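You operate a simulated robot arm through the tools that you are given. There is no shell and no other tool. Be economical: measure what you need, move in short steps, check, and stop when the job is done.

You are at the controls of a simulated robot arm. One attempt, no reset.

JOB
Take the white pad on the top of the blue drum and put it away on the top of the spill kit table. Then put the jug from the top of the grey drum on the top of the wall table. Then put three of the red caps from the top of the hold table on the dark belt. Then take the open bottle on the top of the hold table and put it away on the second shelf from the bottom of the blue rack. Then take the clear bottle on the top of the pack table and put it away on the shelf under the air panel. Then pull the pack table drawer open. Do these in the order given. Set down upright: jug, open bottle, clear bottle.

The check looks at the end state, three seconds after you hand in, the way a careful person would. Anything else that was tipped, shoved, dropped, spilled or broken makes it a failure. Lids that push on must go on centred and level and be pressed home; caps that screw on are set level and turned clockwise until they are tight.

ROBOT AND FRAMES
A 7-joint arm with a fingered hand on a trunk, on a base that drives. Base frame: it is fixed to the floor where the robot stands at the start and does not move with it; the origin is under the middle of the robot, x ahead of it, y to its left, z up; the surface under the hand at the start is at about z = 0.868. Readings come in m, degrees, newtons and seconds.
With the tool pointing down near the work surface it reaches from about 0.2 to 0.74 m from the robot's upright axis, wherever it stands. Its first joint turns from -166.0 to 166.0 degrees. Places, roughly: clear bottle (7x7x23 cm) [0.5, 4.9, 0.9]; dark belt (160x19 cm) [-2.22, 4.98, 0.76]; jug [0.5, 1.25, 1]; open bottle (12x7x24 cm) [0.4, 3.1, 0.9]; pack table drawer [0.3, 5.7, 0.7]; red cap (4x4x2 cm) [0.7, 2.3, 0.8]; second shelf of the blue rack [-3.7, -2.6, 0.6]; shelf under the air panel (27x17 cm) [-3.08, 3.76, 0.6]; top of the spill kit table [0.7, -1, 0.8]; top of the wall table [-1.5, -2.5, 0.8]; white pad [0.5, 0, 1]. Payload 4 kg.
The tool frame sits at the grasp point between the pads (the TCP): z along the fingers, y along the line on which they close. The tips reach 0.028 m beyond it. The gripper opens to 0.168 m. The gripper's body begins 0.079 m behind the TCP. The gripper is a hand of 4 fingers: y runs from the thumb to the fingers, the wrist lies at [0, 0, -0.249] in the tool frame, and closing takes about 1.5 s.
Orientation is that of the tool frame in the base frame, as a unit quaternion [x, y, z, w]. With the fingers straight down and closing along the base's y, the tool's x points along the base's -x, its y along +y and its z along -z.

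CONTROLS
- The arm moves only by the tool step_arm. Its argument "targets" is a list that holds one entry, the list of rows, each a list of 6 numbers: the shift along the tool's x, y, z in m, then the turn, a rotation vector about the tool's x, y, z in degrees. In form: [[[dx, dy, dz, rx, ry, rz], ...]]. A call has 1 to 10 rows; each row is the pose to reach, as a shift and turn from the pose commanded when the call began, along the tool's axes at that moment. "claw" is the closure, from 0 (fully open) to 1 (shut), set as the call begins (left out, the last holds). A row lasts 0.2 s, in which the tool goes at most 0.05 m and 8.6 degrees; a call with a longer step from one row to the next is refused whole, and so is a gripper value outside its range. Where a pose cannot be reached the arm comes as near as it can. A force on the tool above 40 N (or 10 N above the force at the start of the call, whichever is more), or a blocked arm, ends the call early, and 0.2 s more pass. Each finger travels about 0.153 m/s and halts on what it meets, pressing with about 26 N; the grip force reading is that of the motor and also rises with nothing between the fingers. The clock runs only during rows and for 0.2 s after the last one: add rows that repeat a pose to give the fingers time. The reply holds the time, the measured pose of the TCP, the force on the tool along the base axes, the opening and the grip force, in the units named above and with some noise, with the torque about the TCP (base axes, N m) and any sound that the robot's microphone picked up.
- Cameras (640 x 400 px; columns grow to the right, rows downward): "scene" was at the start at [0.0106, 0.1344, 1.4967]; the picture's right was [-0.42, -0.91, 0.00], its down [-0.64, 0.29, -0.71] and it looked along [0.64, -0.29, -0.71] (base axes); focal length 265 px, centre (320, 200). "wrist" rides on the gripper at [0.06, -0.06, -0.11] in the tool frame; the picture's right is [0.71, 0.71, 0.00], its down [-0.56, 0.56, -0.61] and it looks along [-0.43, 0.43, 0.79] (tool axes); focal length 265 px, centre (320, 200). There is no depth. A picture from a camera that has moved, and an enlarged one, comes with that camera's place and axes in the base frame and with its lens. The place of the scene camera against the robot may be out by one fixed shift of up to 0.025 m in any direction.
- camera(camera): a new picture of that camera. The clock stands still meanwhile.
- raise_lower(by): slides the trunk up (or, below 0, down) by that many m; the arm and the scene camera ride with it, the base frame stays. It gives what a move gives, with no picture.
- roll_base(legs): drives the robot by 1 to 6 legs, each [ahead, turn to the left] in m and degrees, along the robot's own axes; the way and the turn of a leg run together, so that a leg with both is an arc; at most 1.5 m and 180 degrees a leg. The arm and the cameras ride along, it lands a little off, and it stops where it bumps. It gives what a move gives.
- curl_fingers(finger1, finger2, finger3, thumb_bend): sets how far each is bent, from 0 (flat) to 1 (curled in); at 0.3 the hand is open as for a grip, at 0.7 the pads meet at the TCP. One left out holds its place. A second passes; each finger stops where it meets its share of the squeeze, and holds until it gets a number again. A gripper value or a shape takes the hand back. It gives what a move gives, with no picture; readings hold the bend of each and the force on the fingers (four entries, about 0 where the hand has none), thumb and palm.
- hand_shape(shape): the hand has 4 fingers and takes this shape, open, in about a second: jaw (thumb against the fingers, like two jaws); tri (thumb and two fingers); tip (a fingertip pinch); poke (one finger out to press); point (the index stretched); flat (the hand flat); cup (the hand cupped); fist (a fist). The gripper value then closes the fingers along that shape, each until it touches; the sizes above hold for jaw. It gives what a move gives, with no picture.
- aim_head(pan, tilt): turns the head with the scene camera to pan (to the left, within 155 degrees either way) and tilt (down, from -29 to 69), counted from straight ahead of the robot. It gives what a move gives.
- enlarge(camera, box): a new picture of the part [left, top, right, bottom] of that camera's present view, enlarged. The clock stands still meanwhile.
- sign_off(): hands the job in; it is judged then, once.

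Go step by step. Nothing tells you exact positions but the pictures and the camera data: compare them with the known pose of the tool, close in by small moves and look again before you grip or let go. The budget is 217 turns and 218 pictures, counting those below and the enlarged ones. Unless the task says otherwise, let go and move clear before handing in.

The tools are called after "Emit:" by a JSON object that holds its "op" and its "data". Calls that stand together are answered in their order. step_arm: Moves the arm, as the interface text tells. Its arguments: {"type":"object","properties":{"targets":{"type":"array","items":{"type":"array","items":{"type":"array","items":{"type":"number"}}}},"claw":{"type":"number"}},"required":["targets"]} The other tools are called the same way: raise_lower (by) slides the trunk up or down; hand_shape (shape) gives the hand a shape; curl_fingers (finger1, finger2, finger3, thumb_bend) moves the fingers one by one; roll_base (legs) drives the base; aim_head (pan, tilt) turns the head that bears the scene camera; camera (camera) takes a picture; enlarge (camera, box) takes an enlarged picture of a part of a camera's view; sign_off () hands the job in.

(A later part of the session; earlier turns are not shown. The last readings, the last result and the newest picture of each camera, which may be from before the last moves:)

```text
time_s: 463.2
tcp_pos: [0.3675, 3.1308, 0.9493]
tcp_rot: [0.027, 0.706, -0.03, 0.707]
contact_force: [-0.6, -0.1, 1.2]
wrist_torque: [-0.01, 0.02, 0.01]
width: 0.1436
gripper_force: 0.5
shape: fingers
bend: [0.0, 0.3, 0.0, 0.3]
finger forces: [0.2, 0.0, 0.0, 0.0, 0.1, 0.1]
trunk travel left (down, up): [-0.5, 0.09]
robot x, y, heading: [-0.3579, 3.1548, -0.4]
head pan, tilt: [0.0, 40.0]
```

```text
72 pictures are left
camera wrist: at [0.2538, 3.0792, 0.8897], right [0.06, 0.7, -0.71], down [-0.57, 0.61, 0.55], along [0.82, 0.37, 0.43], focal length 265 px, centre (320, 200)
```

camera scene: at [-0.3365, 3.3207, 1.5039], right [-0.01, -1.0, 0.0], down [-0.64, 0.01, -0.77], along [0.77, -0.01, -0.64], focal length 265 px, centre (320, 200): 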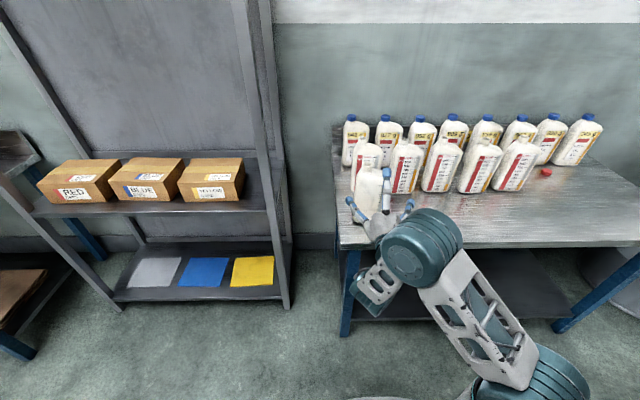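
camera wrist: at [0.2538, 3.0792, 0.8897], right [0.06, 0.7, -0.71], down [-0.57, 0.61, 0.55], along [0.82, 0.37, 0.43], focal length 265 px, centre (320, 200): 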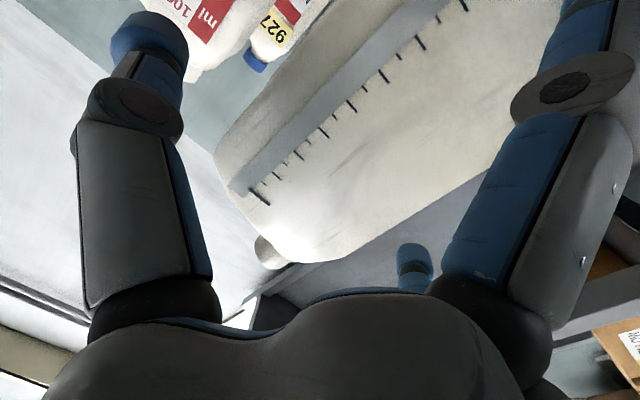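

The bottle now touches the lower finger. I close thumb and middle finger onto its sides.

Emit:
{"op": "curl_fingers", "data": {"finger2": 0.9, "thumb_bend": 0.9}}

Emit:
{"op": "camera", "data": {"camera": "wrist"}}

Emit:
{"op": "enlarge", "data": {"camera": "scene", "box": [310, 130, 450, 260]}}

```text
time_s: 464.2
tcp_pos: [0.3663, 3.1312, 0.9498]
tcp_rot: [0.026, 0.706, -0.029, 0.707]
contact_force: [0.4, -1.5, 0.7]
wrist_torque: [-0.01, 0.0, -0.03]
width: 0.1181
gripper_force: 22.8
shape: fingers
bend: [0.0, 0.34, 0.0, 0.58]
finger forces: [0.1, 22.3, 0.1, 0.0, 22.9, 0.1]
trunk travel left (down, up): [-0.5, 0.09]
robot x, y, heading: [-0.3609, 3.1543, -0.7]
head pan, tilt: [0.0, 40.0]
```

```text
71 pictures are left
camera wrist: at [0.2536, 3.0791, 0.8897], right [0.06, 0.7, -0.71], down [-0.57, 0.61, 0.55], along [0.82, 0.37, 0.43], focal length 265 px, centre (320, 200)
```

wrist: 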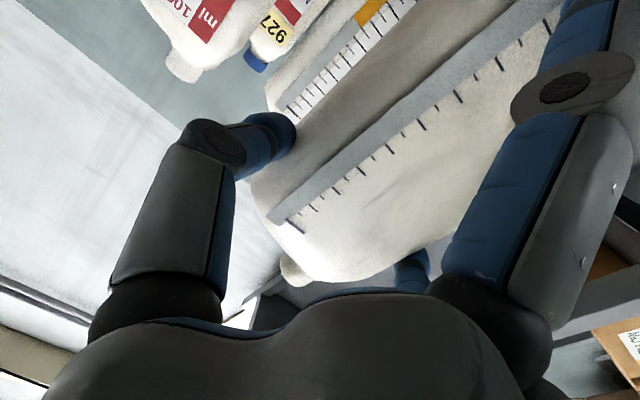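

```text
3.08 times, centred on (380, 195) of scene
camera zoom: at [-0.3367, 3.3207, 1.5039], right [-0.01, -1.0, 0.0], down [-0.64, 0.01, -0.77], along [0.77, -0.01, -0.64], focal length 815 px, centre (135, 215)
```

zoom: 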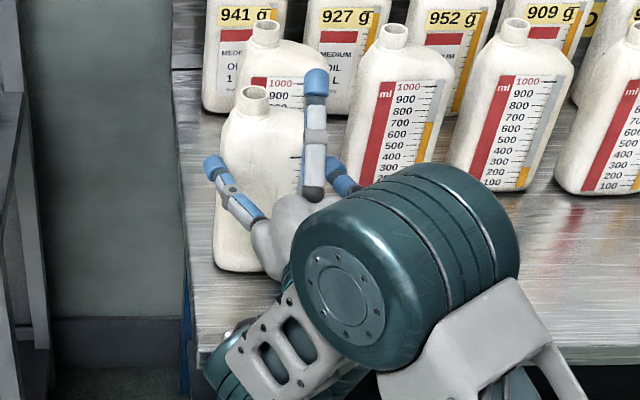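

Thumb and finger both press with about 22 N. I lift 3 cm gently and check the hold.

Emit:
{"op": "step_arm", "data": {"targets": [[[-0.006, 0, 0, 0, 0, 0], [-0.012, 0, 0, 0, 0, 0], [-0.02, 0, 0, 0, 0, 0], [-0.03, 0, 0, 0, 0, 0], [-0.03, 0, 0, 0, 0, 0]]]}}

Emit:
{"op": "enlarge", "data": {"camera": "scene", "box": [310, 130, 450, 260]}}

Emit:
{"op": "camera", "data": {"camera": "wrist"}}

```text
time_s: 465.4
tcp_pos: [0.367, 3.1295, 0.9811]
tcp_rot: [0.027, 0.706, -0.03, 0.707]
contact_force: [0.5, 0.5, -0.9]
wrist_torque: [-0.03, 0.03, 0.0]
width: 0.1179
gripper_force: 22.8
shape: fingers
bend: [0.0, 0.34, 0.0, 0.58]
finger forces: [0.2, 22.3, 0.0, 0.1, 22.6, 0.0]
trunk travel left (down, up): [-0.5, 0.09]
robot x, y, heading: [-0.3621, 3.1515, -0.6]
head pan, tilt: [0.0, 40.0]
```

```text
3.08 times, centred on (380, 195) of scene
camera zoom: at [-0.3366, 3.3207, 1.5039], right [-0.01, -1.0, 0.0], down [-0.64, 0.01, -0.77], along [0.77, -0.01, -0.64], focal length 815 px, centre (135, 215)
```

zoom: 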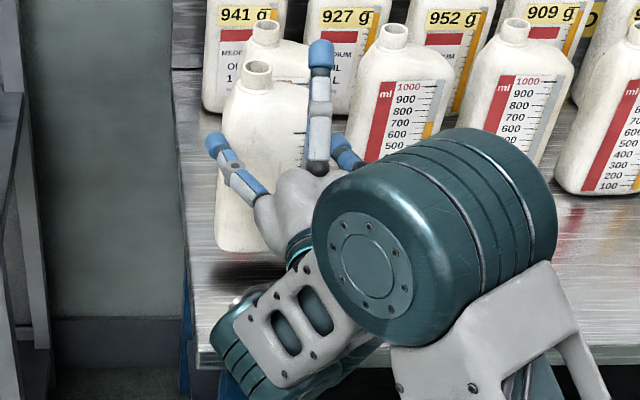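

```text
68 pictures are left
camera wrist: at [0.2544, 3.0789, 0.9205], right [0.06, 0.7, -0.71], down [-0.57, 0.61, 0.55], along [0.82, 0.37, 0.43], focal length 265 px, centre (320, 200)
```

wrist: 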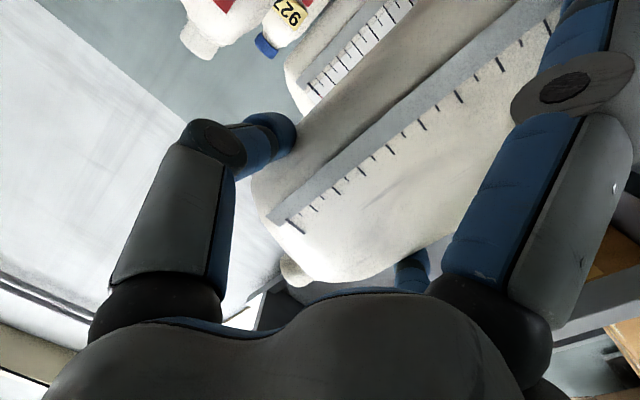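

The bottle is held upright and clear of the table (it is light). I retract the arm, back off and drive toward the blue rack by the known free corridor.

Emit:
{"op": "step_arm", "data": {"targets": [[[-0.02, 0, -0.02, 0, 0, 0], [-0.04, 0, -0.05, 0, 0, 0], [-0.05, 0, -0.08, 0, 0, 0], [-0.05, 0, -0.11, 0, 0, 0], [-0.05, 0, -0.14, 0, 0, 0], [-0.05, 0, -0.17, 0, 0, 0], [-0.05, 0, -0.2, 0, 0, 0]]]}}

```text
time_s: 467.0
tcp_pos: [0.1732, 3.1442, 1.0314]
tcp_rot: [0.027, 0.707, -0.03, 0.706]
contact_force: [-0.2, 0.8, 0.0]
wrist_torque: [-0.01, 0.02, 0.0]
width: 0.1181
gripper_force: 22.4
shape: fingers
bend: [0.0, 0.34, 0.0, 0.58]
finger forces: [0.1, 22.4, 0.0, 0.0, 22.4, 0.1]
out of reach, approached as far as the arm can: row 7
trunk travel left (down, up): [-0.5, 0.09]
robot x, y, heading: [-0.3591, 3.1543, -0.2]
head pan, tilt: [0.0, 40.0]
```

Arm retracted with the bottle still held. Now the drive south.

Emit:
{"op": "roll_base", "data": {"legs": [[-0.4, 0], [0, -86], [1.5, 0], [1.5, 0], [1.5, 0], [0.2, 0]]}}

Emit:
{"op": "camera", "data": {"camera": "scene"}}

```text
time_s: 495.4
tcp_pos: [-0.4312, -2.0724, 1.0323]
tcp_rot: [0.496, 0.504, -0.497, 0.503]
contact_force: [0.4, 0.2, -0.5]
wrist_torque: [0.03, 0.01, -0.02]
width: 0.118
gripper_force: 21.8
shape: fingers
bend: [0.0, 0.34, 0.0, 0.58]
finger forces: [0.0, 22.1, 0.0, 0.0, 22.3, 0.0]
trunk travel left (down, up): [-0.5, 0.09]
robot x, y, heading: [-0.4733, -1.5427, -85.2]
head pan, tilt: [0.0, 40.0]
```

```text
67 pictures are left
camera scene: at [-0.3116, -1.5474, 1.5039], right [-1.0, -0.08, 0.0], down [-0.05, 0.64, -0.77], along [0.06, -0.76, -0.64], focal length 265 px, centre (320, 200)
```

scene: 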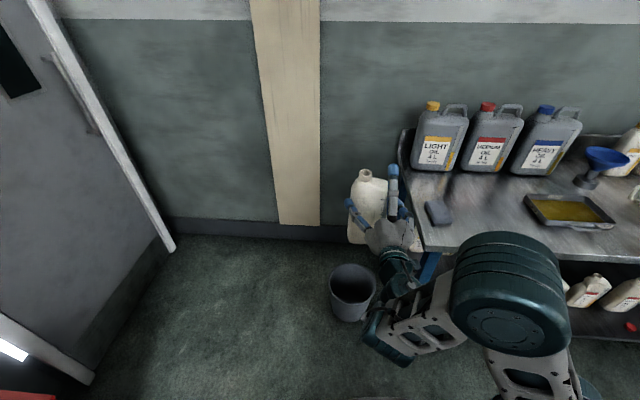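

Now turn to face −x and drive along between the tables toward the rack.

Emit:
{"op": "roll_base", "data": {"legs": [[0, -94.8], [1.3, 0], [0.9, 0]]}}

Emit:
{"op": "aim_head", "data": {"pan": 35, "tilt": 30}}

Emit:
{"op": "camera", "data": {"camera": "scene"}}

```text
time_s: 510.4
tcp_pos: [-3.241, -1.5712, 1.0315]
tcp_rot: [0.707, -0.023, -0.706, -0.025]
contact_force: [0.0, 0.7, -1.3]
wrist_torque: [0.02, -0.04, 0.01]
width: 0.118
gripper_force: 22.3
shape: fingers
bend: [0.0, 0.34, 0.0, 0.58]
finger forces: [0.0, 21.9, 0.0, 0.0, 22.1, 0.1]
trunk travel left (down, up): [-0.5, 0.09]
robot x, y, heading: [-2.71, -1.578, -179.9]
head pan, tilt: [0.0, 40.0]
```

```text
time_s: 511.4
tcp_pos: [-3.2411, -1.5715, 1.032]
tcp_rot: [0.707, -0.023, -0.706, -0.026]
contact_force: [0.3, 0.3, -0.6]
wrist_torque: [0.01, -0.02, -0.01]
width: 0.1182
gripper_force: 21.8
shape: fingers
bend: [0.0, 0.34, 0.0, 0.58]
finger forces: [0.0, 21.8, 0.0, 0.0, 22.1, 0.1]
trunk travel left (down, up): [-0.5, 0.09]
robot x, y, heading: [-2.7067, -1.5781, -179.8]
head pan, tilt: [35.0, 30.0]
```

```text
66 pictures are left
camera scene: at [-2.7257, -1.7835, 1.5192], right [-0.57, 0.82, 0.0], down [0.41, 0.29, -0.87], along [-0.71, -0.5, -0.5], focal length 265 px, centre (320, 200)
```

scene: 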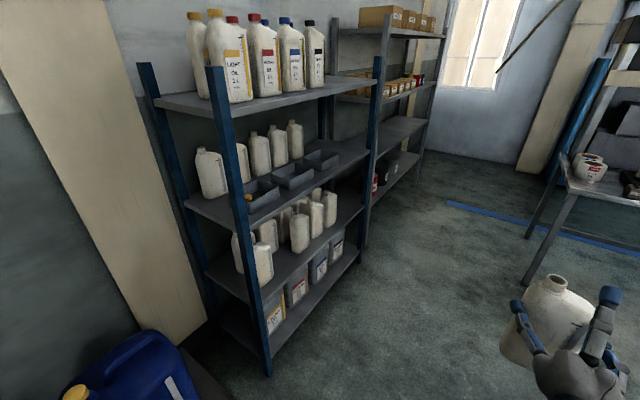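

The blue rack stands at x≈−3.2…−4.45 with its front at y≈−2.47; the second shelf from the bottom holds some bottles. I zoom in for a free spot.

Emit:
{"op": "enlarge", "data": {"camera": "scene", "box": [200, 140, 400, 350]}}

```text
1.90 times, centred on (300, 245) of scene
camera zoom: at [-2.7257, -1.7835, 1.5192], right [-0.57, 0.82, 0.0], down [0.41, 0.29, -0.87], along [-0.71, -0.5, -0.5], focal length 505 px, centre (358, 114)
```

zoom: 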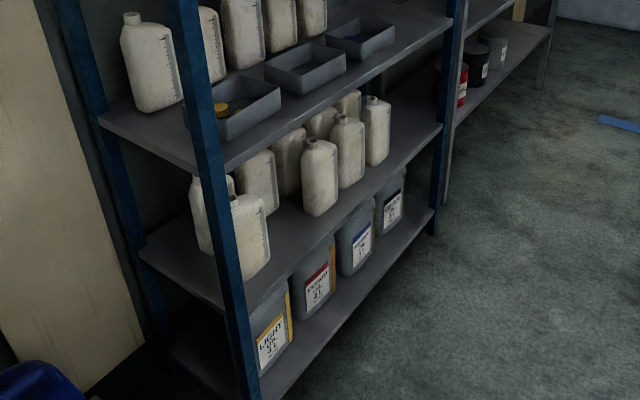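

The right end of that shelf (x≈−4.0) is free; shelf z≈0.6, next shelf above ≈0.96. I drive to about (−4.0, −1.70) and turn to face the rack.

Emit:
{"op": "roll_base", "data": {"legs": [[0, 5.3], [1.3, 0], [0, 84.5]]}}

Emit:
{"op": "aim_head", "data": {"pan": 0, "tilt": 35}}

Emit:
{"op": "camera", "data": {"camera": "scene"}}

```text
time_s: 522.1
tcp_pos: [-4.0016, -2.2129, 1.0314]
tcp_rot: [-0.519, -0.48, 0.521, -0.478]
contact_force: [-0.6, 0.5, -0.9]
wrist_torque: [0.01, 0.02, 0.01]
width: 0.1181
gripper_force: 21.9
shape: fingers
bend: [0.0, 0.34, 0.0, 0.58]
finger forces: [0.1, 21.7, 0.1, 0.1, 21.8, 0.0]
trunk travel left (down, up): [-0.5, 0.09]
robot x, y, heading: [-3.9938, -1.6846, -90.8]
head pan, tilt: [35.0, 30.0]
```

```text
time_s: 523.1
tcp_pos: [-4.0013, -2.2115, 1.0327]
tcp_rot: [-0.519, -0.481, 0.519, -0.48]
contact_force: [-0.1, -0.9, 0.4]
wrist_torque: [-0.01, 0.06, -0.01]
width: 0.118
gripper_force: 21.0
shape: fingers
bend: [0.0, 0.34, 0.0, 0.58]
finger forces: [0.0, 21.7, 0.0, 0.0, 21.9, 0.0]
trunk travel left (down, up): [-0.5, 0.09]
robot x, y, heading: [-3.9924, -1.6769, -90.6]
head pan, tilt: [0.0, 35.0]
```

```text
64 pictures are left
camera scene: at [-3.8329, -1.7038, 1.5115], right [-1.0, 0.01, 0.0], down [0.01, 0.57, -0.82], along [-0.01, -0.82, -0.57], focal length 265 px, centre (320, 200)
```

scene: 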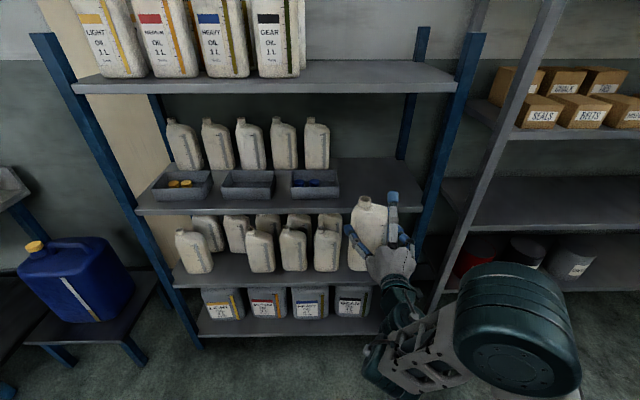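

The free stretch on the second shelf is x≈−3.93…−4.27. I lower the trunk so the bottle is at shelf height, square it up and shift it over x≈−4.09, still in front of the rack.

Emit:
{"op": "raise_lower", "data": {"by": -0.245}}

Emit:
{"op": "step_arm", "data": {"targets": [[[0, -0.02, 0, -1, 0, 0], [0, -0.04, 0, -2, 0, 0], [0, -0.06, 0, -3, 0, 0], [0, -0.08, 0, -4, 0, 0], [0, -0.1, 0, -4.5, 0, 0], [0, -0.1, 0, -4.5, 0, 0]]]}}

Emit:
{"op": "camera", "data": {"camera": "scene"}}

```text
time_s: 525.6
tcp_pos: [-4.0015, -2.2114, 0.7864]
tcp_rot: [-0.52, -0.48, 0.521, -0.478]
contact_force: [-0.9, 0.2, -0.7]
wrist_torque: [0.03, 0.02, -0.01]
width: 0.1177
gripper_force: 21.7
shape: fingers
bend: [0.0, 0.34, 0.0, 0.58]
finger forces: [0.0, 21.7, 0.1, 0.0, 21.9, 0.0]
trunk travel left (down, up): [-0.255, 0.335]
robot x, y, heading: [-3.9962, -1.6813, -90.5]
head pan, tilt: [0.0, 35.0]
```

```text
time_s: 527.0
tcp_pos: [-4.1025, -2.2033, 0.7894]
tcp_rot: [0.499, 0.501, -0.501, 0.499]
contact_force: [0.4, 0.7, -0.8]
wrist_torque: [0.01, 0.0, -0.01]
width: 0.1178
gripper_force: 22.1
shape: fingers
bend: [0.0, 0.34, 0.0, 0.58]
finger forces: [0.0, 21.6, 0.0, 0.0, 22.0, 0.0]
trunk travel left (down, up): [-0.255, 0.335]
robot x, y, heading: [-3.9911, -1.6808, -90.6]
head pan, tilt: [0.0, 35.0]
```

```text
63 pictures are left
camera scene: at [-3.8331, -1.7038, 1.2665], right [-1.0, 0.01, 0.0], down [0.01, 0.57, -0.82], along [-0.01, -0.82, -0.57], focal length 265 px, centre (320, 200)
```

scene: 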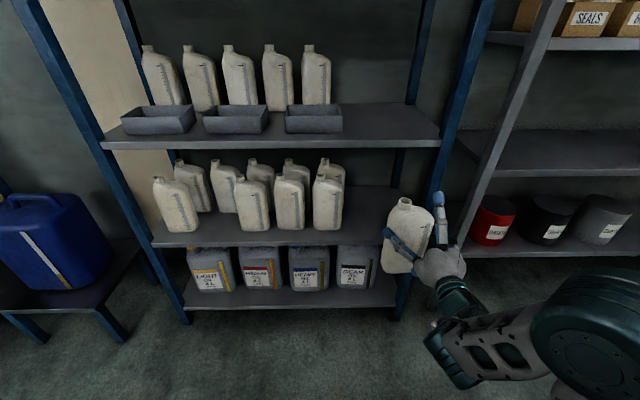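

Bottle centre is about x≈−4.07; I shift 2 cm left for room beside the post, then drive in part of the way.

Emit:
{"op": "step_arm", "data": {"targets": [[[0, 0.011, 0, 0, 0, 0], [0, 0.022, 0, 0, 0, 0], [0, 0.022, 0, 0, 0, 0]]]}}

Emit:
{"op": "roll_base", "data": {"legs": [[0.13, 0]]}}

Emit:
{"op": "camera", "data": {"camera": "scene"}}

```text
time_s: 527.8
tcp_pos: [-4.0797, -2.2032, 0.7862]
tcp_rot: [0.499, 0.501, -0.5, 0.499]
contact_force: [0.1, 0.6, -0.7]
wrist_torque: [-0.03, 0.04, -0.02]
width: 0.118
gripper_force: 21.9
shape: fingers
bend: [0.0, 0.34, 0.0, 0.58]
finger forces: [0.0, 21.7, 0.0, 0.0, 21.9, 0.0]
trunk travel left (down, up): [-0.255, 0.335]
robot x, y, heading: [-3.9957, -1.6826, -90.6]
head pan, tilt: [0.0, 35.0]
```

```text
time_s: 529.1
tcp_pos: [-4.0822, -2.3326, 0.7865]
tcp_rot: [-0.501, -0.5, 0.502, -0.498]
contact_force: [-0.6, 0.7, 0.7]
wrist_torque: [0.0, 0.02, -0.05]
width: 0.1179
gripper_force: 21.6
shape: fingers
bend: [0.0, 0.34, 0.0, 0.58]
finger forces: [0.0, 21.5, 0.0, 0.0, 21.8, 0.0]
trunk travel left (down, up): [-0.255, 0.335]
robot x, y, heading: [-3.9941, -1.8109, -90.6]
head pan, tilt: [0.0, 35.0]
```

```text
62 pictures are left
camera scene: at [-3.8346, -1.8329, 1.2665], right [-1.0, 0.01, 0.0], down [0.01, 0.57, -0.82], along [-0.01, -0.82, -0.57], focal length 265 px, centre (320, 200)
```

scene: 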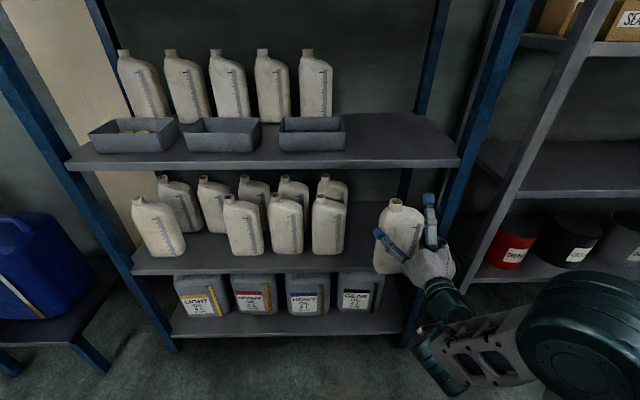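

Emit:
{"op": "enlarge", "data": {"camera": "scene", "box": [300, 150, 480, 320]}}

```text
2.35 times, centred on (390, 235) of scene
camera zoom: at [-3.8346, -1.8329, 1.2665], right [-1.0, 0.01, 0.0], down [0.01, 0.57, -0.82], along [-0.01, -0.82, -0.57], focal length 623 px, centre (155, 118)
```

zoom: 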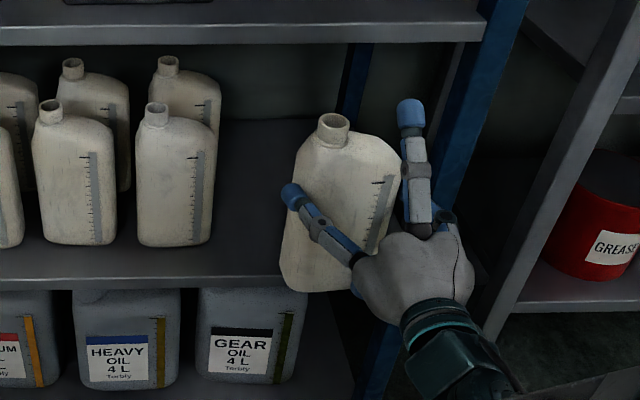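

The thumb's knuckle passes close to the rack post, so I shift 2 cm more to the left before going in.

Emit:
{"op": "step_arm", "data": {"targets": [[[0, 0.01, 0, 0, 0, 0], [0, 0.02, 0, 0, 0, 0], [0, 0.02, 0.02, 0, 0, 0], [0, 0.02, 0.04, 0, 0, 0], [0, 0.02, 0.06, 0, 0, 0], [0, 0.02, 0.08, 0, 0, 0], [0, 0.02, 0.1, 0, 0, 0], [0, 0.02, 0.1, 0, 0, 0]]]}}

Emit:
{"op": "enlarge", "data": {"camera": "scene", "box": [300, 130, 480, 300]}}

```text
time_s: 530.9
tcp_pos: [-4.0617, -2.4341, 0.7861]
tcp_rot: [-0.5, -0.5, 0.501, -0.498]
contact_force: [-0.4, 0.0, -0.7]
wrist_torque: [0.01, 0.03, 0.06]
width: 0.1177
gripper_force: 21.6
shape: fingers
bend: [0.0, 0.34, 0.0, 0.58]
finger forces: [0.1, 21.5, 0.1, 0.0, 21.8, 0.1]
trunk travel left (down, up): [-0.255, 0.335]
robot x, y, heading: [-3.9967, -1.809, -90.7]
head pan, tilt: [0.0, 35.0]
```

```text
2.35 times, centred on (390, 215) of scene
camera zoom: at [-3.8346, -1.8331, 1.2665], right [-1.0, 0.01, 0.0], down [0.01, 0.57, -0.82], along [-0.01, -0.82, -0.57], focal length 623 px, centre (155, 165)
```

zoom: 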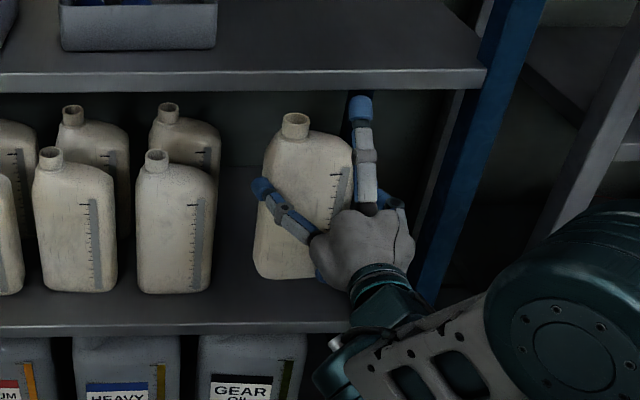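

The bottle is inside the shelf bay with clearance both sides. I lower it onto the shelf in small steps.

Emit:
{"op": "step_arm", "data": {"targets": [[[0.005, 0, 0, 0, 0, 0], [0.01, 0, 0, 0, 0, 0], [0.015, 0, 0, 0, 0, 0], [0.02, 0, 0, 0, 0, 0], [0.02, 0, 0, 0, 0, 0]]]}}

Emit:
{"op": "step_arm", "data": {"targets": [[[0.003, 0, 0, 0, 0, 0], [0.006, 0, 0, 0, 0, 0], [0.006, 0, 0, 0, 0, 0]]]}}

```text
time_s: 532.1
tcp_pos: [-4.0621, -2.433, 0.7666]
tcp_rot: [-0.499, -0.501, 0.501, -0.498]
contact_force: [1.2, -0.1, -0.6]
wrist_torque: [0.03, 0.02, 0.01]
width: 0.1179
gripper_force: 21.9
shape: fingers
bend: [0.0, 0.34, 0.0, 0.58]
finger forces: [0.1, 21.5, 0.1, 0.0, 21.7, 0.1]
trunk travel left (down, up): [-0.255, 0.335]
robot x, y, heading: [-3.9954, -1.8097, -90.7]
head pan, tilt: [0.0, 35.0]
```

```text
time_s: 532.9
tcp_pos: [-4.0624, -2.432, 0.7607]
tcp_rot: [-0.5, -0.501, 0.501, -0.498]
contact_force: [0.1, -0.6, 0.0]
wrist_torque: [0.0, 0.06, 0.0]
width: 0.1178
gripper_force: 21.6
shape: fingers
bend: [0.0, 0.34, 0.0, 0.58]
finger forces: [0.1, 21.4, 0.0, 0.1, 21.7, 0.0]
trunk travel left (down, up): [-0.255, 0.335]
robot x, y, heading: [-3.9896, -1.8072, -90.6]
head pan, tilt: [0.0, 35.0]
```

No contact yet; smaller steps on.

Emit:
{"op": "step_arm", "data": {"targets": [[[0.003, 0, 0, 0, 0, 0], [0.006, 0, 0, 0, 0, 0], [0.006, 0, 0, 0, 0, 0]]]}}

Emit:
{"op": "enlarge", "data": {"camera": "scene", "box": [340, 160, 440, 280]}}

```text
time_s: 533.7
tcp_pos: [-4.0615, -2.4322, 0.7542]
tcp_rot: [-0.501, -0.5, 0.502, -0.497]
contact_force: [-0.3, 0.7, -0.8]
wrist_torque: [0.02, 0.05, 0.01]
width: 0.1177
gripper_force: 21.9
shape: fingers
bend: [0.0, 0.34, 0.0, 0.58]
finger forces: [0.1, 21.5, 0.0, 0.0, 21.7, 0.0]
trunk travel left (down, up): [-0.255, 0.335]
robot x, y, heading: [-3.9922, -1.8056, -90.5]
head pan, tilt: [0.0, 35.0]
```

```text
3.33 times, centred on (390, 220) of scene
camera zoom: at [-3.8346, -1.8331, 1.2665], right [-1.0, 0.01, 0.0], down [0.01, 0.57, -0.82], along [-0.01, -0.82, -0.57], focal length 883 px, centre (87, 133)
```

zoom: 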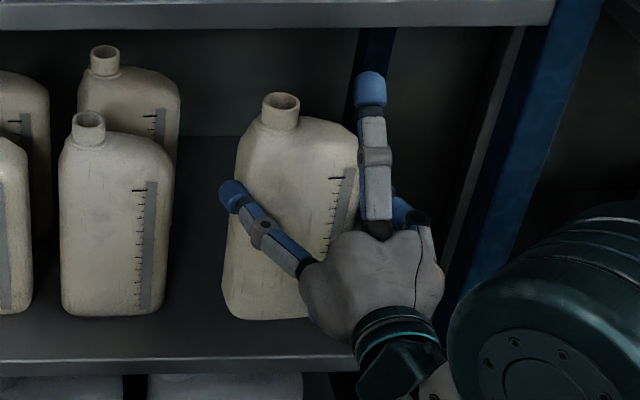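

Very close now. Another small step.

Emit:
{"op": "step_arm", "data": {"targets": [[[0.003, 0, 0, 0, 0, 0], [0.006, 0, 0, 0, 0, 0], [0.006, 0, 0, 0, 0, 0]]]}}

```text
time_s: 534.5
tcp_pos: [-4.0618, -2.4328, 0.7484]
tcp_rot: [-0.5, -0.5, 0.501, -0.498]
contact_force: [0.5, -0.5, -0.1]
wrist_torque: [0.02, 0.0, 0.0]
width: 0.1178
gripper_force: 21.6
shape: fingers
bend: [0.0, 0.34, 0.0, 0.58]
finger forces: [0.1, 21.6, 0.1, 0.0, 21.6, 0.0]
trunk travel left (down, up): [-0.255, 0.335]
robot x, y, heading: [-3.995, -1.8072, -90.9]
head pan, tilt: [0.0, 35.0]
```

Emit:
{"op": "step_arm", "data": {"targets": [[[0.003, 0, 0, 0, 0, 0], [0.006, 0, 0, 0, 0, 0], [0.006, 0, 0, 0, 0, 0]]]}}

```text
time_s: 535.3
tcp_pos: [-4.0615, -2.433, 0.742]
tcp_rot: [-0.5, -0.5, 0.501, -0.498]
contact_force: [-0.9, 0.1, -0.6]
wrist_torque: [0.03, -0.02, 0.0]
width: 0.1179
gripper_force: 21.5
shape: fingers
bend: [0.0, 0.34, 0.0, 0.58]
finger forces: [0.1, 21.6, 0.0, 0.1, 21.7, 0.0]
trunk travel left (down, up): [-0.255, 0.335]
robot x, y, heading: [-3.995, -1.8081, -90.9]
head pan, tilt: [0.0, 35.0]
```

Still free; continuing in 6 mm steps with a look.

Emit:
{"op": "step_arm", "data": {"targets": [[[0.003, 0, 0, 0, 0, 0], [0.006, 0, 0, 0, 0, 0], [0.006, 0, 0, 0, 0, 0]]]}}

Emit:
{"op": "enlarge", "data": {"camera": "scene", "box": [340, 160, 440, 280]}}

```text
time_s: 536.1
tcp_pos: [-4.0608, -2.4315, 0.7359]
tcp_rot: [-0.5, -0.5, 0.501, -0.498]
contact_force: [0.5, 0.6, -1.3]
wrist_torque: [0.02, 0.0, 0.04]
width: 0.1178
gripper_force: 21.8
shape: fingers
bend: [0.0, 0.34, 0.0, 0.58]
finger forces: [0.0, 21.5, 0.0, 0.0, 21.7, 0.1]
trunk travel left (down, up): [-0.255, 0.335]
robot x, y, heading: [-3.9922, -1.8054, -90.8]
head pan, tilt: [0.0, 35.0]
```

```text
3.33 times, centred on (390, 220) of scene
camera zoom: at [-3.8346, -1.8331, 1.2665], right [-1.0, 0.01, 0.0], down [0.01, 0.57, -0.82], along [-0.01, -0.82, -0.57], focal length 883 px, centre (87, 133)
```

zoom: 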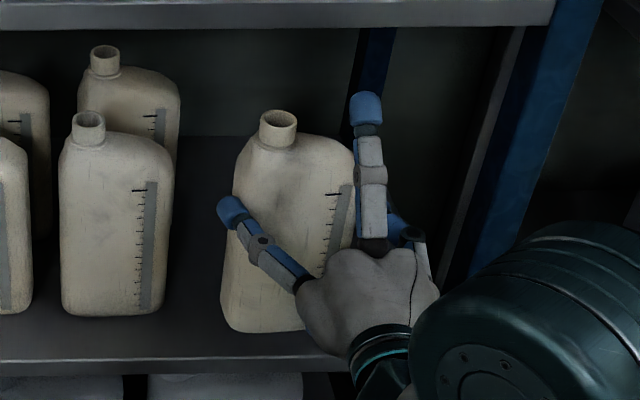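

Emit:
{"op": "step_arm", "data": {"targets": [[[0.003, 0, 0, 0, 0, 0], [0.006, 0, 0, 0, 0, 0], [0.006, 0, 0, 0, 0, 0]]]}}

```text
time_s: 536.9
tcp_pos: [-4.0612, -2.4313, 0.7299]
tcp_rot: [-0.5, -0.5, 0.502, -0.498]
contact_force: [-0.6, -0.2, 0.2]
wrist_torque: [0.0, -0.01, 0.0]
width: 0.1178
gripper_force: 22.0
shape: fingers
bend: [0.0, 0.34, 0.0, 0.58]
finger forces: [0.2, 21.5, 0.0, 0.0, 21.7, 0.0]
trunk travel left (down, up): [-0.255, 0.335]
robot x, y, heading: [-3.9941, -1.8114, -90.7]
head pan, tilt: [0.0, 35.0]
```

Emit:
{"op": "step_arm", "data": {"targets": [[[0.003, 0, 0, 0, 0, 0], [0.006, 0, 0, 0, 0, 0], [0.006, 0, 0, 0, 0, 0]]]}}

```text
time_s: 537.7
tcp_pos: [-4.0609, -2.4322, 0.7248]
tcp_rot: [-0.5, -0.501, 0.501, -0.498]
contact_force: [-0.1, -0.4, 0.9]
wrist_torque: [0.02, 0.0, 0.01]
width: 0.1178
gripper_force: 21.7
shape: fingers
bend: [0.0, 0.34, 0.0, 0.58]
finger forces: [0.1, 21.5, 0.2, 0.0, 21.7, 0.0]
trunk travel left (down, up): [-0.255, 0.335]
robot x, y, heading: [-3.9898, -1.8062, -90.7]
head pan, tilt: [0.0, 35.0]
```

Emit:
{"op": "step_arm", "data": {"targets": [[[0.003, 0, 0, 0, 0, 0], [0.006, 0, 0, 0, 0, 0], [0.006, 0, 0, 0, 0, 0]]]}}

Emit:
{"op": "enlarge", "data": {"camera": "scene", "box": [340, 160, 440, 280]}}

```text
time_s: 538.5
tcp_pos: [-4.0616, -2.4335, 0.7187]
tcp_rot: [0.499, 0.501, -0.501, 0.499]
contact_force: [0.4, -1.4, -0.9]
wrist_torque: [0.02, 0.0, 0.01]
width: 0.1179
gripper_force: 22.2
shape: fingers
bend: [0.0, 0.34, 0.0, 0.58]
finger forces: [0.1, 21.5, 0.0, 0.0, 21.7, 0.0]
trunk travel left (down, up): [-0.255, 0.335]
robot x, y, heading: [-3.9958, -1.8061, -90.8]
head pan, tilt: [0.0, 35.0]
```

```text
3.33 times, centred on (390, 220) of scene
camera zoom: at [-3.8346, -1.8331, 1.2665], right [-1.0, 0.01, 0.0], down [0.01, 0.57, -0.82], along [-0.01, -0.82, -0.57], focal length 883 px, centre (87, 133)
```

zoom: 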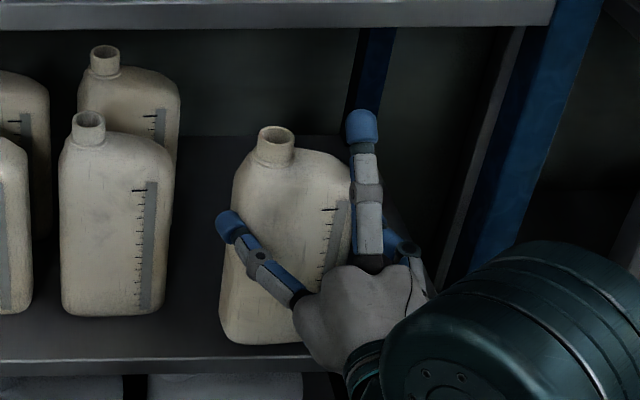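

The shelf seems to be at z≈0.56. I move 2 cm deeper so the bottle stands well inside the edge, then keep lowering.

Emit:
{"op": "step_arm", "data": {"targets": [[[-0.002, 0, 0.01, 0, 0, 0], [-0.002, 0, 0.022, 0, 0, 0], [-0.002, 0, 0.022, 0, 0, 0], [0.002, 0, 0.022, 0, 0, 0], [0.005, 0, 0.022, 0, 0, 0], [0.005, 0, 0.022, 0, 0, 0]]]}}

```text
time_s: 539.9
tcp_pos: [-4.0628, -2.4545, 0.7136]
tcp_rot: [-0.5, -0.5, 0.502, -0.498]
contact_force: [0.8, -0.1, 0.2]
wrist_torque: [0.01, 0.04, 0.02]
width: 0.1179
gripper_force: 21.7
shape: fingers
bend: [0.0, 0.34, 0.0, 0.58]
finger forces: [0.1, 21.5, 0.1, 0.0, 21.7, 0.1]
trunk travel left (down, up): [-0.255, 0.335]
robot x, y, heading: [-3.9967, -1.8066, -90.7]
head pan, tilt: [0.0, 35.0]
```

Emit:
{"op": "step_arm", "data": {"targets": [[[0.003, 0, 0, 0, 0, 0], [0.006, 0, 0, 0, 0, 0], [0.006, 0, 0, 0, 0, 0]]]}}

```text
time_s: 540.7
tcp_pos: [-4.0626, -2.4542, 0.7069]
tcp_rot: [-0.5, -0.5, 0.501, -0.498]
contact_force: [-0.7, 0.2, -0.6]
wrist_torque: [0.03, 0.01, 0.0]
width: 0.1179
gripper_force: 21.8
shape: fingers
bend: [0.0, 0.34, 0.0, 0.58]
finger forces: [0.1, 21.5, 0.0, 0.0, 21.7, 0.0]
trunk travel left (down, up): [-0.255, 0.335]
robot x, y, heading: [-3.9956, -1.808, -91.0]
head pan, tilt: [0.0, 35.0]
```

Emit:
{"op": "step_arm", "data": {"targets": [[[0.003, 0, 0, 0, 0, 0], [0.006, 0, 0, 0, 0, 0], [0.006, 0, 0, 0, 0, 0]]]}}

Emit:
{"op": "enlarge", "data": {"camera": "scene", "box": [340, 160, 440, 280]}}

```text
time_s: 541.5
tcp_pos: [-4.0619, -2.4545, 0.7009]
tcp_rot: [-0.5, -0.5, 0.501, -0.498]
contact_force: [1.2, -0.5, -1.0]
wrist_torque: [0.07, 0.0, 0.03]
width: 0.1177
gripper_force: 21.5
shape: fingers
bend: [0.0, 0.34, 0.0, 0.58]
finger forces: [0.2, 21.5, 0.1, 0.1, 21.7, 0.0]
trunk travel left (down, up): [-0.255, 0.335]
robot x, y, heading: [-3.9946, -1.8067, -90.9]
head pan, tilt: [0.0, 35.0]
```

```text
3.33 times, centred on (390, 220) of scene
camera zoom: at [-3.8346, -1.8331, 1.2665], right [-1.0, 0.01, 0.0], down [0.01, 0.57, -0.82], along [-0.01, -0.82, -0.57], focal length 883 px, centre (87, 133)
```

zoom: 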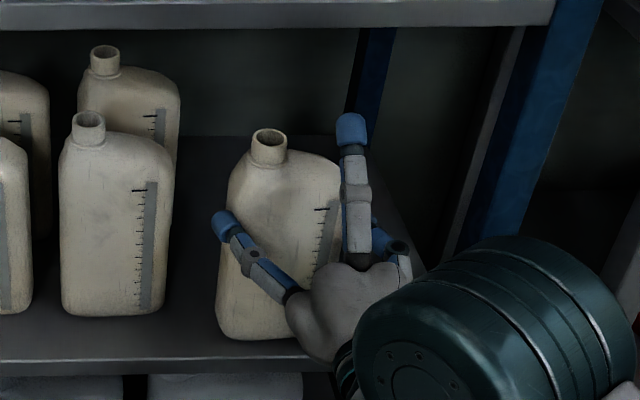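

Comparing with the neighbour bottle, only about 6 mm remain. Step down again.

Emit:
{"op": "step_arm", "data": {"targets": [[[0.002, 0, 0, 0, 0, 0], [0.004, 0, 0, 0, 0, 0], [0.006, 0, 0, 0, 0, 0], [0.006, 0, 0, 0, 0, 0]]]}}

```text
time_s: 542.5
tcp_pos: [-4.0628, -2.4541, 0.6992]
tcp_rot: [-0.499, -0.499, 0.502, -0.499]
contact_force: [-1.8, 4.4, 17.8]
wrist_torque: [-0.35, -0.52, 0.1]
width: 0.1179
gripper_force: 22.4
shape: fingers
bend: [0.0, 0.34, 0.0, 0.58]
finger forces: [0.0, 21.6, 0.0, 0.0, 23.1, 0.1]
trunk travel left (down, up): [-0.255, 0.335]
robot x, y, heading: [-3.9935, -1.8076, -90.9]
head pan, tilt: [0.0, 35.0]
```

Contact. I ease the load and open thumb and finger a little.

Emit:
{"op": "step_arm", "data": {"targets": [[[-0.003, 0, 0, 0, 0, 0], [-0.0035, 0, 0, 0, 0, 0]]]}}

Emit:
{"op": "curl_fingers", "data": {"finger2": 0.22, "thumb_bend": 0.48}}

Emit:
{"op": "enlarge", "data": {"camera": "scene", "box": [340, 160, 440, 280]}}

```text
time_s: 543.1
tcp_pos: [-4.0626, -2.4544, 0.6994]
tcp_rot: [-0.5, -0.501, 0.501, -0.498]
contact_force: [-1.5, 2.2, 8.3]
wrist_torque: [-0.19, -0.2, 0.03]
width: 0.1178
gripper_force: 22.1
shape: fingers
bend: [0.0, 0.34, 0.0, 0.58]
finger forces: [0.0, 21.3, 0.0, 0.1, 22.6, 0.0]
trunk travel left (down, up): [-0.255, 0.335]
robot x, y, heading: [-3.9925, -1.8077, -90.9]
head pan, tilt: [0.0, 35.0]
```

```text
time_s: 544.1
tcp_pos: [-4.0615, -2.455, 0.6998]
tcp_rot: [-0.5, -0.5, 0.501, -0.498]
contact_force: [-0.8, -1.1, -0.1]
wrist_torque: [0.0, 0.01, -0.03]
width: 0.1258
gripper_force: 0.1
shape: fingers
bend: [0.0, 0.22, 0.0, 0.48]
finger forces: [0.0, 0.0, 0.1, 0.1, 0.0, 0.0]
trunk travel left (down, up): [-0.255, 0.335]
robot x, y, heading: [-3.9957, -1.8092, -90.6]
head pan, tilt: [0.0, 35.0]
```

```text
3.33 times, centred on (390, 220) of scene
camera zoom: at [-3.8346, -1.8331, 1.2665], right [-1.0, 0.01, 0.0], down [0.01, 0.57, -0.82], along [-0.01, -0.82, -0.57], focal length 883 px, centre (87, 133)
```

zoom: 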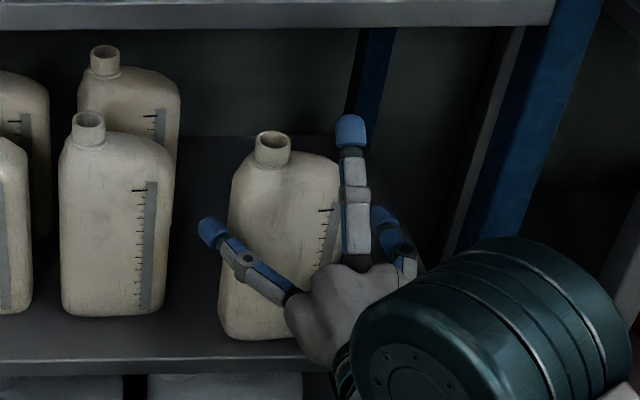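

The bottle stands on the shelf, released. I open slightly more and withdraw straight back.

Emit:
{"op": "curl_fingers", "data": {"finger2": 0.18, "thumb_bend": 0.43}}

Emit:
{"op": "step_arm", "data": {"targets": [[[0, 0, -0.015, 0, 0, 0], [0, 0, -0.03, 0, 0, 0], [0, 0, -0.05, 0, 0, 0], [0, 0, -0.07, 0, 0, 0], [0, 0, -0.09, 0, 0, 0], [0, 0, -0.1, 0, 0, 0]]]}}

Emit:
{"op": "camera", "data": {"camera": "scene"}}

```text
time_s: 545.1
tcp_pos: [-4.061, -2.4554, 0.6995]
tcp_rot: [-0.501, -0.5, 0.502, -0.497]
contact_force: [0.1, -0.3, -0.3]
wrist_torque: [-0.01, 0.0, 0.03]
width: 0.1303
gripper_force: 0.1
shape: fingers
bend: [0.0, 0.18, 0.0, 0.43]
finger forces: [0.1, 0.1, 0.0, 0.1, 0.1, 0.0]
trunk travel left (down, up): [-0.255, 0.335]
robot x, y, heading: [-3.9969, -1.8082, -90.6]
head pan, tilt: [0.0, 35.0]
```

```text
time_s: 546.5
tcp_pos: [-4.0613, -2.3543, 0.7009]
tcp_rot: [-0.5, -0.5, 0.501, -0.499]
contact_force: [0.3, 0.9, -0.4]
wrist_torque: [-0.01, -0.01, 0.01]
width: 0.1302
gripper_force: 0.1
shape: fingers
bend: [0.0, 0.18, 0.0, 0.43]
finger forces: [0.0, 0.0, 0.1, 0.0, 0.0, 0.2]
trunk travel left (down, up): [-0.255, 0.335]
robot x, y, heading: [-3.9949, -1.8104, -90.7]
head pan, tilt: [0.0, 35.0]
```

```text
54 pictures are left
camera scene: at [-3.8347, -1.8332, 1.2665], right [-1.0, 0.01, 0.0], down [0.01, 0.57, -0.82], along [-0.01, -0.82, -0.57], focal length 265 px, centre (320, 200)
```

scene: 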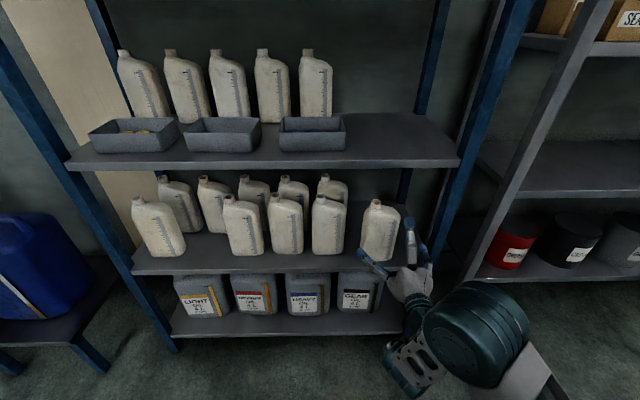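

The open bottle stands upright on the second shelf. Next the clear bottle on the pack table: I raise the trunk and drive back the known way.

Emit:
{"op": "roll_base", "data": {"legs": [[-0.3, 0], [0, 90.7], [1.5, 0], [1.5, 0], [0.45, 0], [0, 90]]}}

Emit:
{"op": "raise_lower", "data": {"by": 0.245}}

```text
time_s: 572.8
tcp_pos: [-0.5166, -0.7425, 0.7006]
tcp_rot: [0.521, -0.479, -0.519, -0.48]
contact_force: [0.6, -0.1, 0.2]
wrist_torque: [-0.03, 0.03, 0.0]
width: 0.1304
gripper_force: 0.1
shape: fingers
bend: [0.0, 0.18, 0.0, 0.43]
finger forces: [0.0, 0.0, 0.1, 0.0, 0.0, 0.1]
trunk travel left (down, up): [-0.255, 0.335]
robot x, y, heading: [-0.5421, -1.2916, 94.3]
head pan, tilt: [0.0, 35.0]
```

```text
time_s: 575.3
tcp_pos: [-0.5167, -0.7424, 0.9457]
tcp_rot: [0.52, -0.479, -0.519, -0.48]
contact_force: [0.0, 0.4, 0.7]
wrist_torque: [-0.01, 0.01, 0.01]
width: 0.1303
gripper_force: 0.0
shape: fingers
bend: [0.0, 0.18, 0.0, 0.43]
finger forces: [0.1, 0.1, 0.0, 0.0, 0.0, 0.1]
trunk travel left (down, up): [-0.5, 0.09]
robot x, y, heading: [-0.5413, -1.293, 94.2]
head pan, tilt: [0.0, 35.0]
```

Emit:
{"op": "roll_base", "data": {"legs": [[0, -3.7], [1.5, 0], [1.5, 0], [1.5, 0], [1.5, 0]]}}

Emit:
{"op": "roll_base", "data": {"legs": [[0, -90]]}}

Emit:
{"op": "camera", "data": {"camera": "scene"}}

```text
time_s: 604.2
tcp_pos: [-0.7594, 5.2448, 0.9454]
tcp_rot: [0.522, -0.477, -0.521, -0.478]
contact_force: [-0.7, -1.3, -0.4]
wrist_torque: [0.01, -0.01, -0.01]
width: 0.1304
gripper_force: 0.0
shape: fingers
bend: [0.0, 0.18, 0.0, 0.43]
finger forces: [0.0, 0.0, 0.0, 0.0, 0.0, 0.0]
trunk travel left (down, up): [-0.5, 0.09]
robot x, y, heading: [-0.7797, 4.6953, 94.3]
head pan, tilt: [0.0, 35.0]
```

```text
time_s: 608.5
tcp_pos: [-0.2267, 4.6689, 0.9465]
tcp_rot: [-0.027, 0.707, 0.024, 0.706]
contact_force: [-0.3, 0.0, 0.6]
wrist_torque: [-0.01, -0.05, 0.01]
width: 0.1304
gripper_force: 0.0
shape: fingers
bend: [0.0, 0.18, 0.0, 0.43]
finger forces: [0.0, 0.0, 0.0, 0.0, 0.1, 0.0]
trunk travel left (down, up): [-0.5, 0.09]
robot x, y, heading: [-0.7761, 4.6943, 3.5]
head pan, tilt: [0.0, 35.0]
```

```text
53 pictures are left
camera scene: at [-0.763, 4.8637, 1.5115], right [0.06, -1.0, 0.0], down [-0.57, -0.04, -0.82], along [0.82, 0.05, -0.57], focal length 265 px, centre (320, 200)
```

scene: 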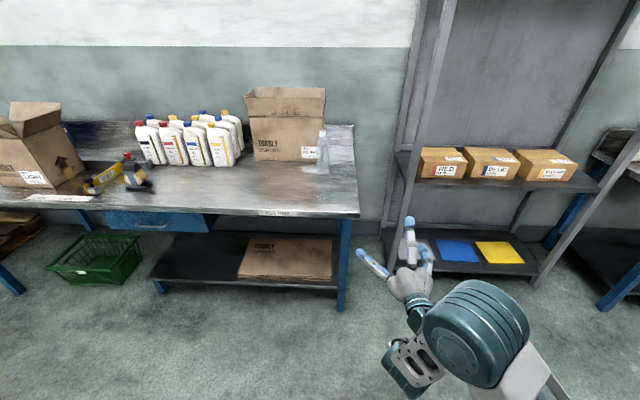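

The clear bottle stands near (0.52, 4.92) on the pack table (front edge x≈0.15), with a carton behind-left of it. I drive up diagonally to about (−0.25, 4.91).

Emit:
{"op": "roll_base", "data": {"legs": [[0, 18.8], [0.57, 0], [0, -22.3]]}}

Emit:
{"op": "camera", "data": {"camera": "scene"}}

```text
time_s: 613.9
tcp_pos: [0.2946, 4.8589, 0.9465]
tcp_rot: [-0.01, 0.707, 0.008, 0.707]
contact_force: [0.5, 0.3, 0.2]
wrist_torque: [-0.03, 0.02, 0.02]
width: 0.1304
gripper_force: 0.1
shape: fingers
bend: [0.0, 0.18, 0.0, 0.43]
finger forces: [0.0, 0.1, 0.0, 0.0, 0.2, 0.0]
trunk travel left (down, up): [-0.5, 0.09]
robot x, y, heading: [-0.2523, 4.9123, 0.6]
head pan, tilt: [0.0, 35.0]
```

```text
52 pictures are left
camera scene: at [-0.2307, 5.0823, 1.5115], right [0.01, -1.0, 0.0], down [-0.57, -0.01, -0.82], along [0.82, 0.01, -0.57], focal length 265 px, centre (320, 200)
```

scene: 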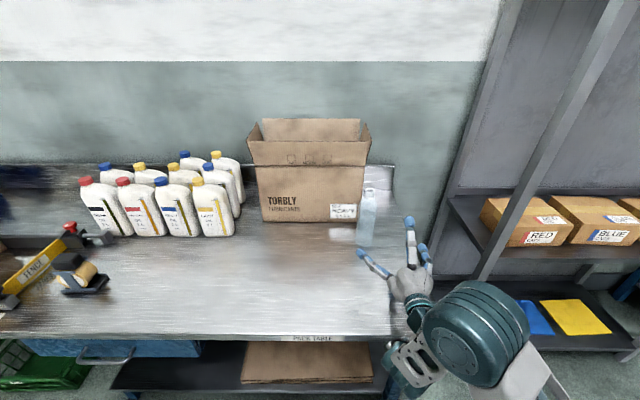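

Emit:
{"op": "enlarge", "data": {"camera": "scene", "box": [320, 150, 460, 310]}}

Emit:
{"op": "camera", "data": {"camera": "wrist"}}

```text
2.50 times, centred on (390, 230) of scene
camera zoom: at [-0.2307, 5.0823, 1.5115], right [0.01, -1.0, 0.0], down [-0.57, -0.01, -0.82], along [0.82, 0.01, -0.57], focal length 662 px, centre (145, 125)
```

zoom: 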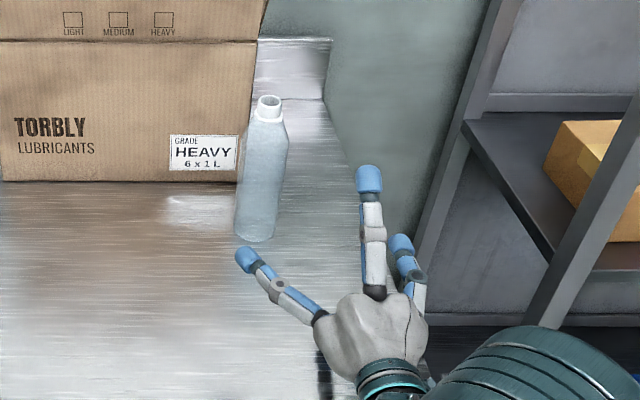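

```text
50 pictures are left
camera wrist: at [0.1881, 4.7972, 0.8863], right [-0.02, 0.7, -0.71], down [-0.63, 0.55, 0.56], along [0.78, 0.45, 0.43], focal length 265 px, centre (320, 200)
```

wrist: 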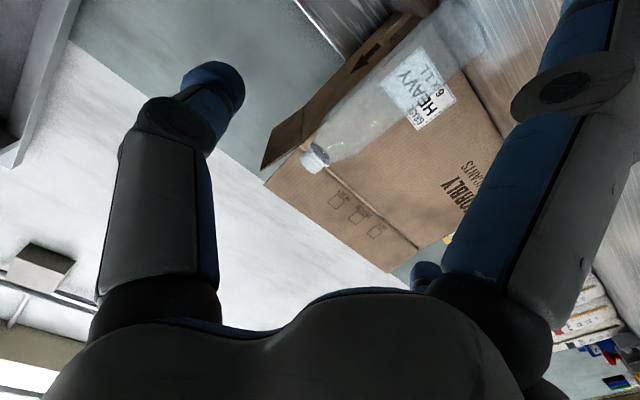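

Bottle axis is about (0.505, 4.925). Since it is round and narrow, I roll the hand 45° so two fingers pass on each side and the whole jaw can close around it.

Emit:
{"op": "hand_shape", "data": {"shape": "jaw"}}

Emit:
{"op": "step_arm", "data": {"targets": [[[0.003, 0.011, 0, 0, 0, -7.5], [0.005, 0.022, 0, 0, 0, -15], [0.008, 0.033, 0, 0, 0, -22.5], [0.01, 0.044, 0, 0, 0, -30], [0.013, 0.055, 0, 0, 0, -37.5], [0.015, 0.066, 0, 0, 0, -45], [0.015, 0.066, 0, 0, 0, -45]]], "claw": 0}}

Emit:
{"op": "camera", "data": {"camera": "wrist"}}

Emit:
{"op": "enlarge", "data": {"camera": "scene", "box": [300, 150, 440, 310]}}

```text
time_s: 614.8
tcp_pos: [0.2961, 4.8601, 0.9463]
tcp_rot: [-0.009, 0.707, 0.007, 0.707]
contact_force: [-0.4, 0.2, -0.2]
wrist_torque: [-0.01, -0.01, 0.0]
width: 0.1678
gripper_force: 0.0
shape: jaw
bend: [0.3, 0.3, 0.3, 0.3]
finger forces: [0.0, 0.1, 0.0, 0.0, 0.0, 0.0]
trunk travel left (down, up): [-0.5, 0.09]
robot x, y, heading: [-0.2531, 4.9153, 0.9]
head pan, tilt: [0.0, 35.0]
```

```text
time_s: 616.4
tcp_pos: [0.3124, 4.9242, 0.9374]
tcp_rot: [-0.281, 0.651, -0.264, 0.654]
contact_force: [-0.1, -0.2, 0.9]
wrist_torque: [0.02, -0.03, -0.02]
width: 0.1682
gripper_force: 0.1
shape: jaw
bend: [0.3, 0.3, 0.3, 0.3]
finger forces: [0.0, 0.0, 0.0, 0.0, 0.0, 0.0]
out of reach, approached as far as the arm can: row 1, 2, 3, 4, 5, 6, 7
trunk travel left (down, up): [-0.5, 0.09]
robot x, y, heading: [-0.252, 4.9156, 1.0]
head pan, tilt: [0.0, 35.0]
```

```text
49 pictures are left
camera wrist: at [0.2053, 4.8367, 0.9385], right [0.0, -0.01, -1.0], down [-0.63, 0.77, 0.0], along [0.77, 0.63, -0.01], focal length 265 px, centre (320, 200)
```

wrist: 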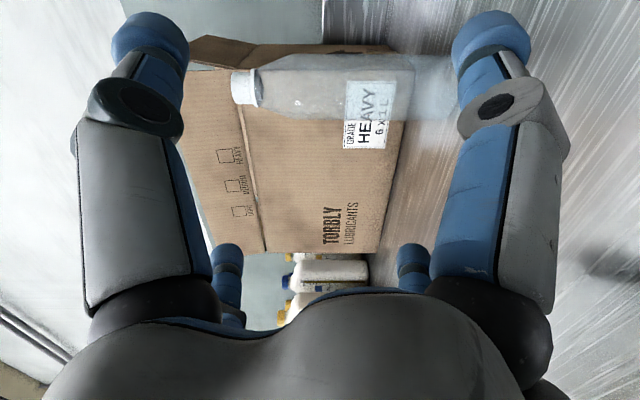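

```text
2.50 times, centred on (370, 230) of scene
camera zoom: at [-0.2306, 5.0825, 1.5115], right [0.01, -1.0, 0.0], down [-0.57, -0.01, -0.82], along [0.82, 0.01, -0.57], focal length 662 px, centre (195, 125)
```

zoom: 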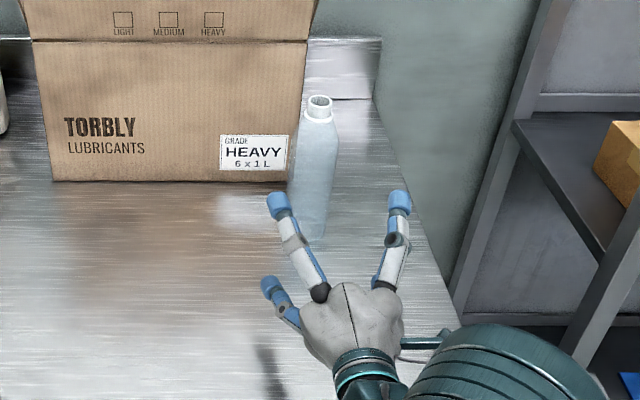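

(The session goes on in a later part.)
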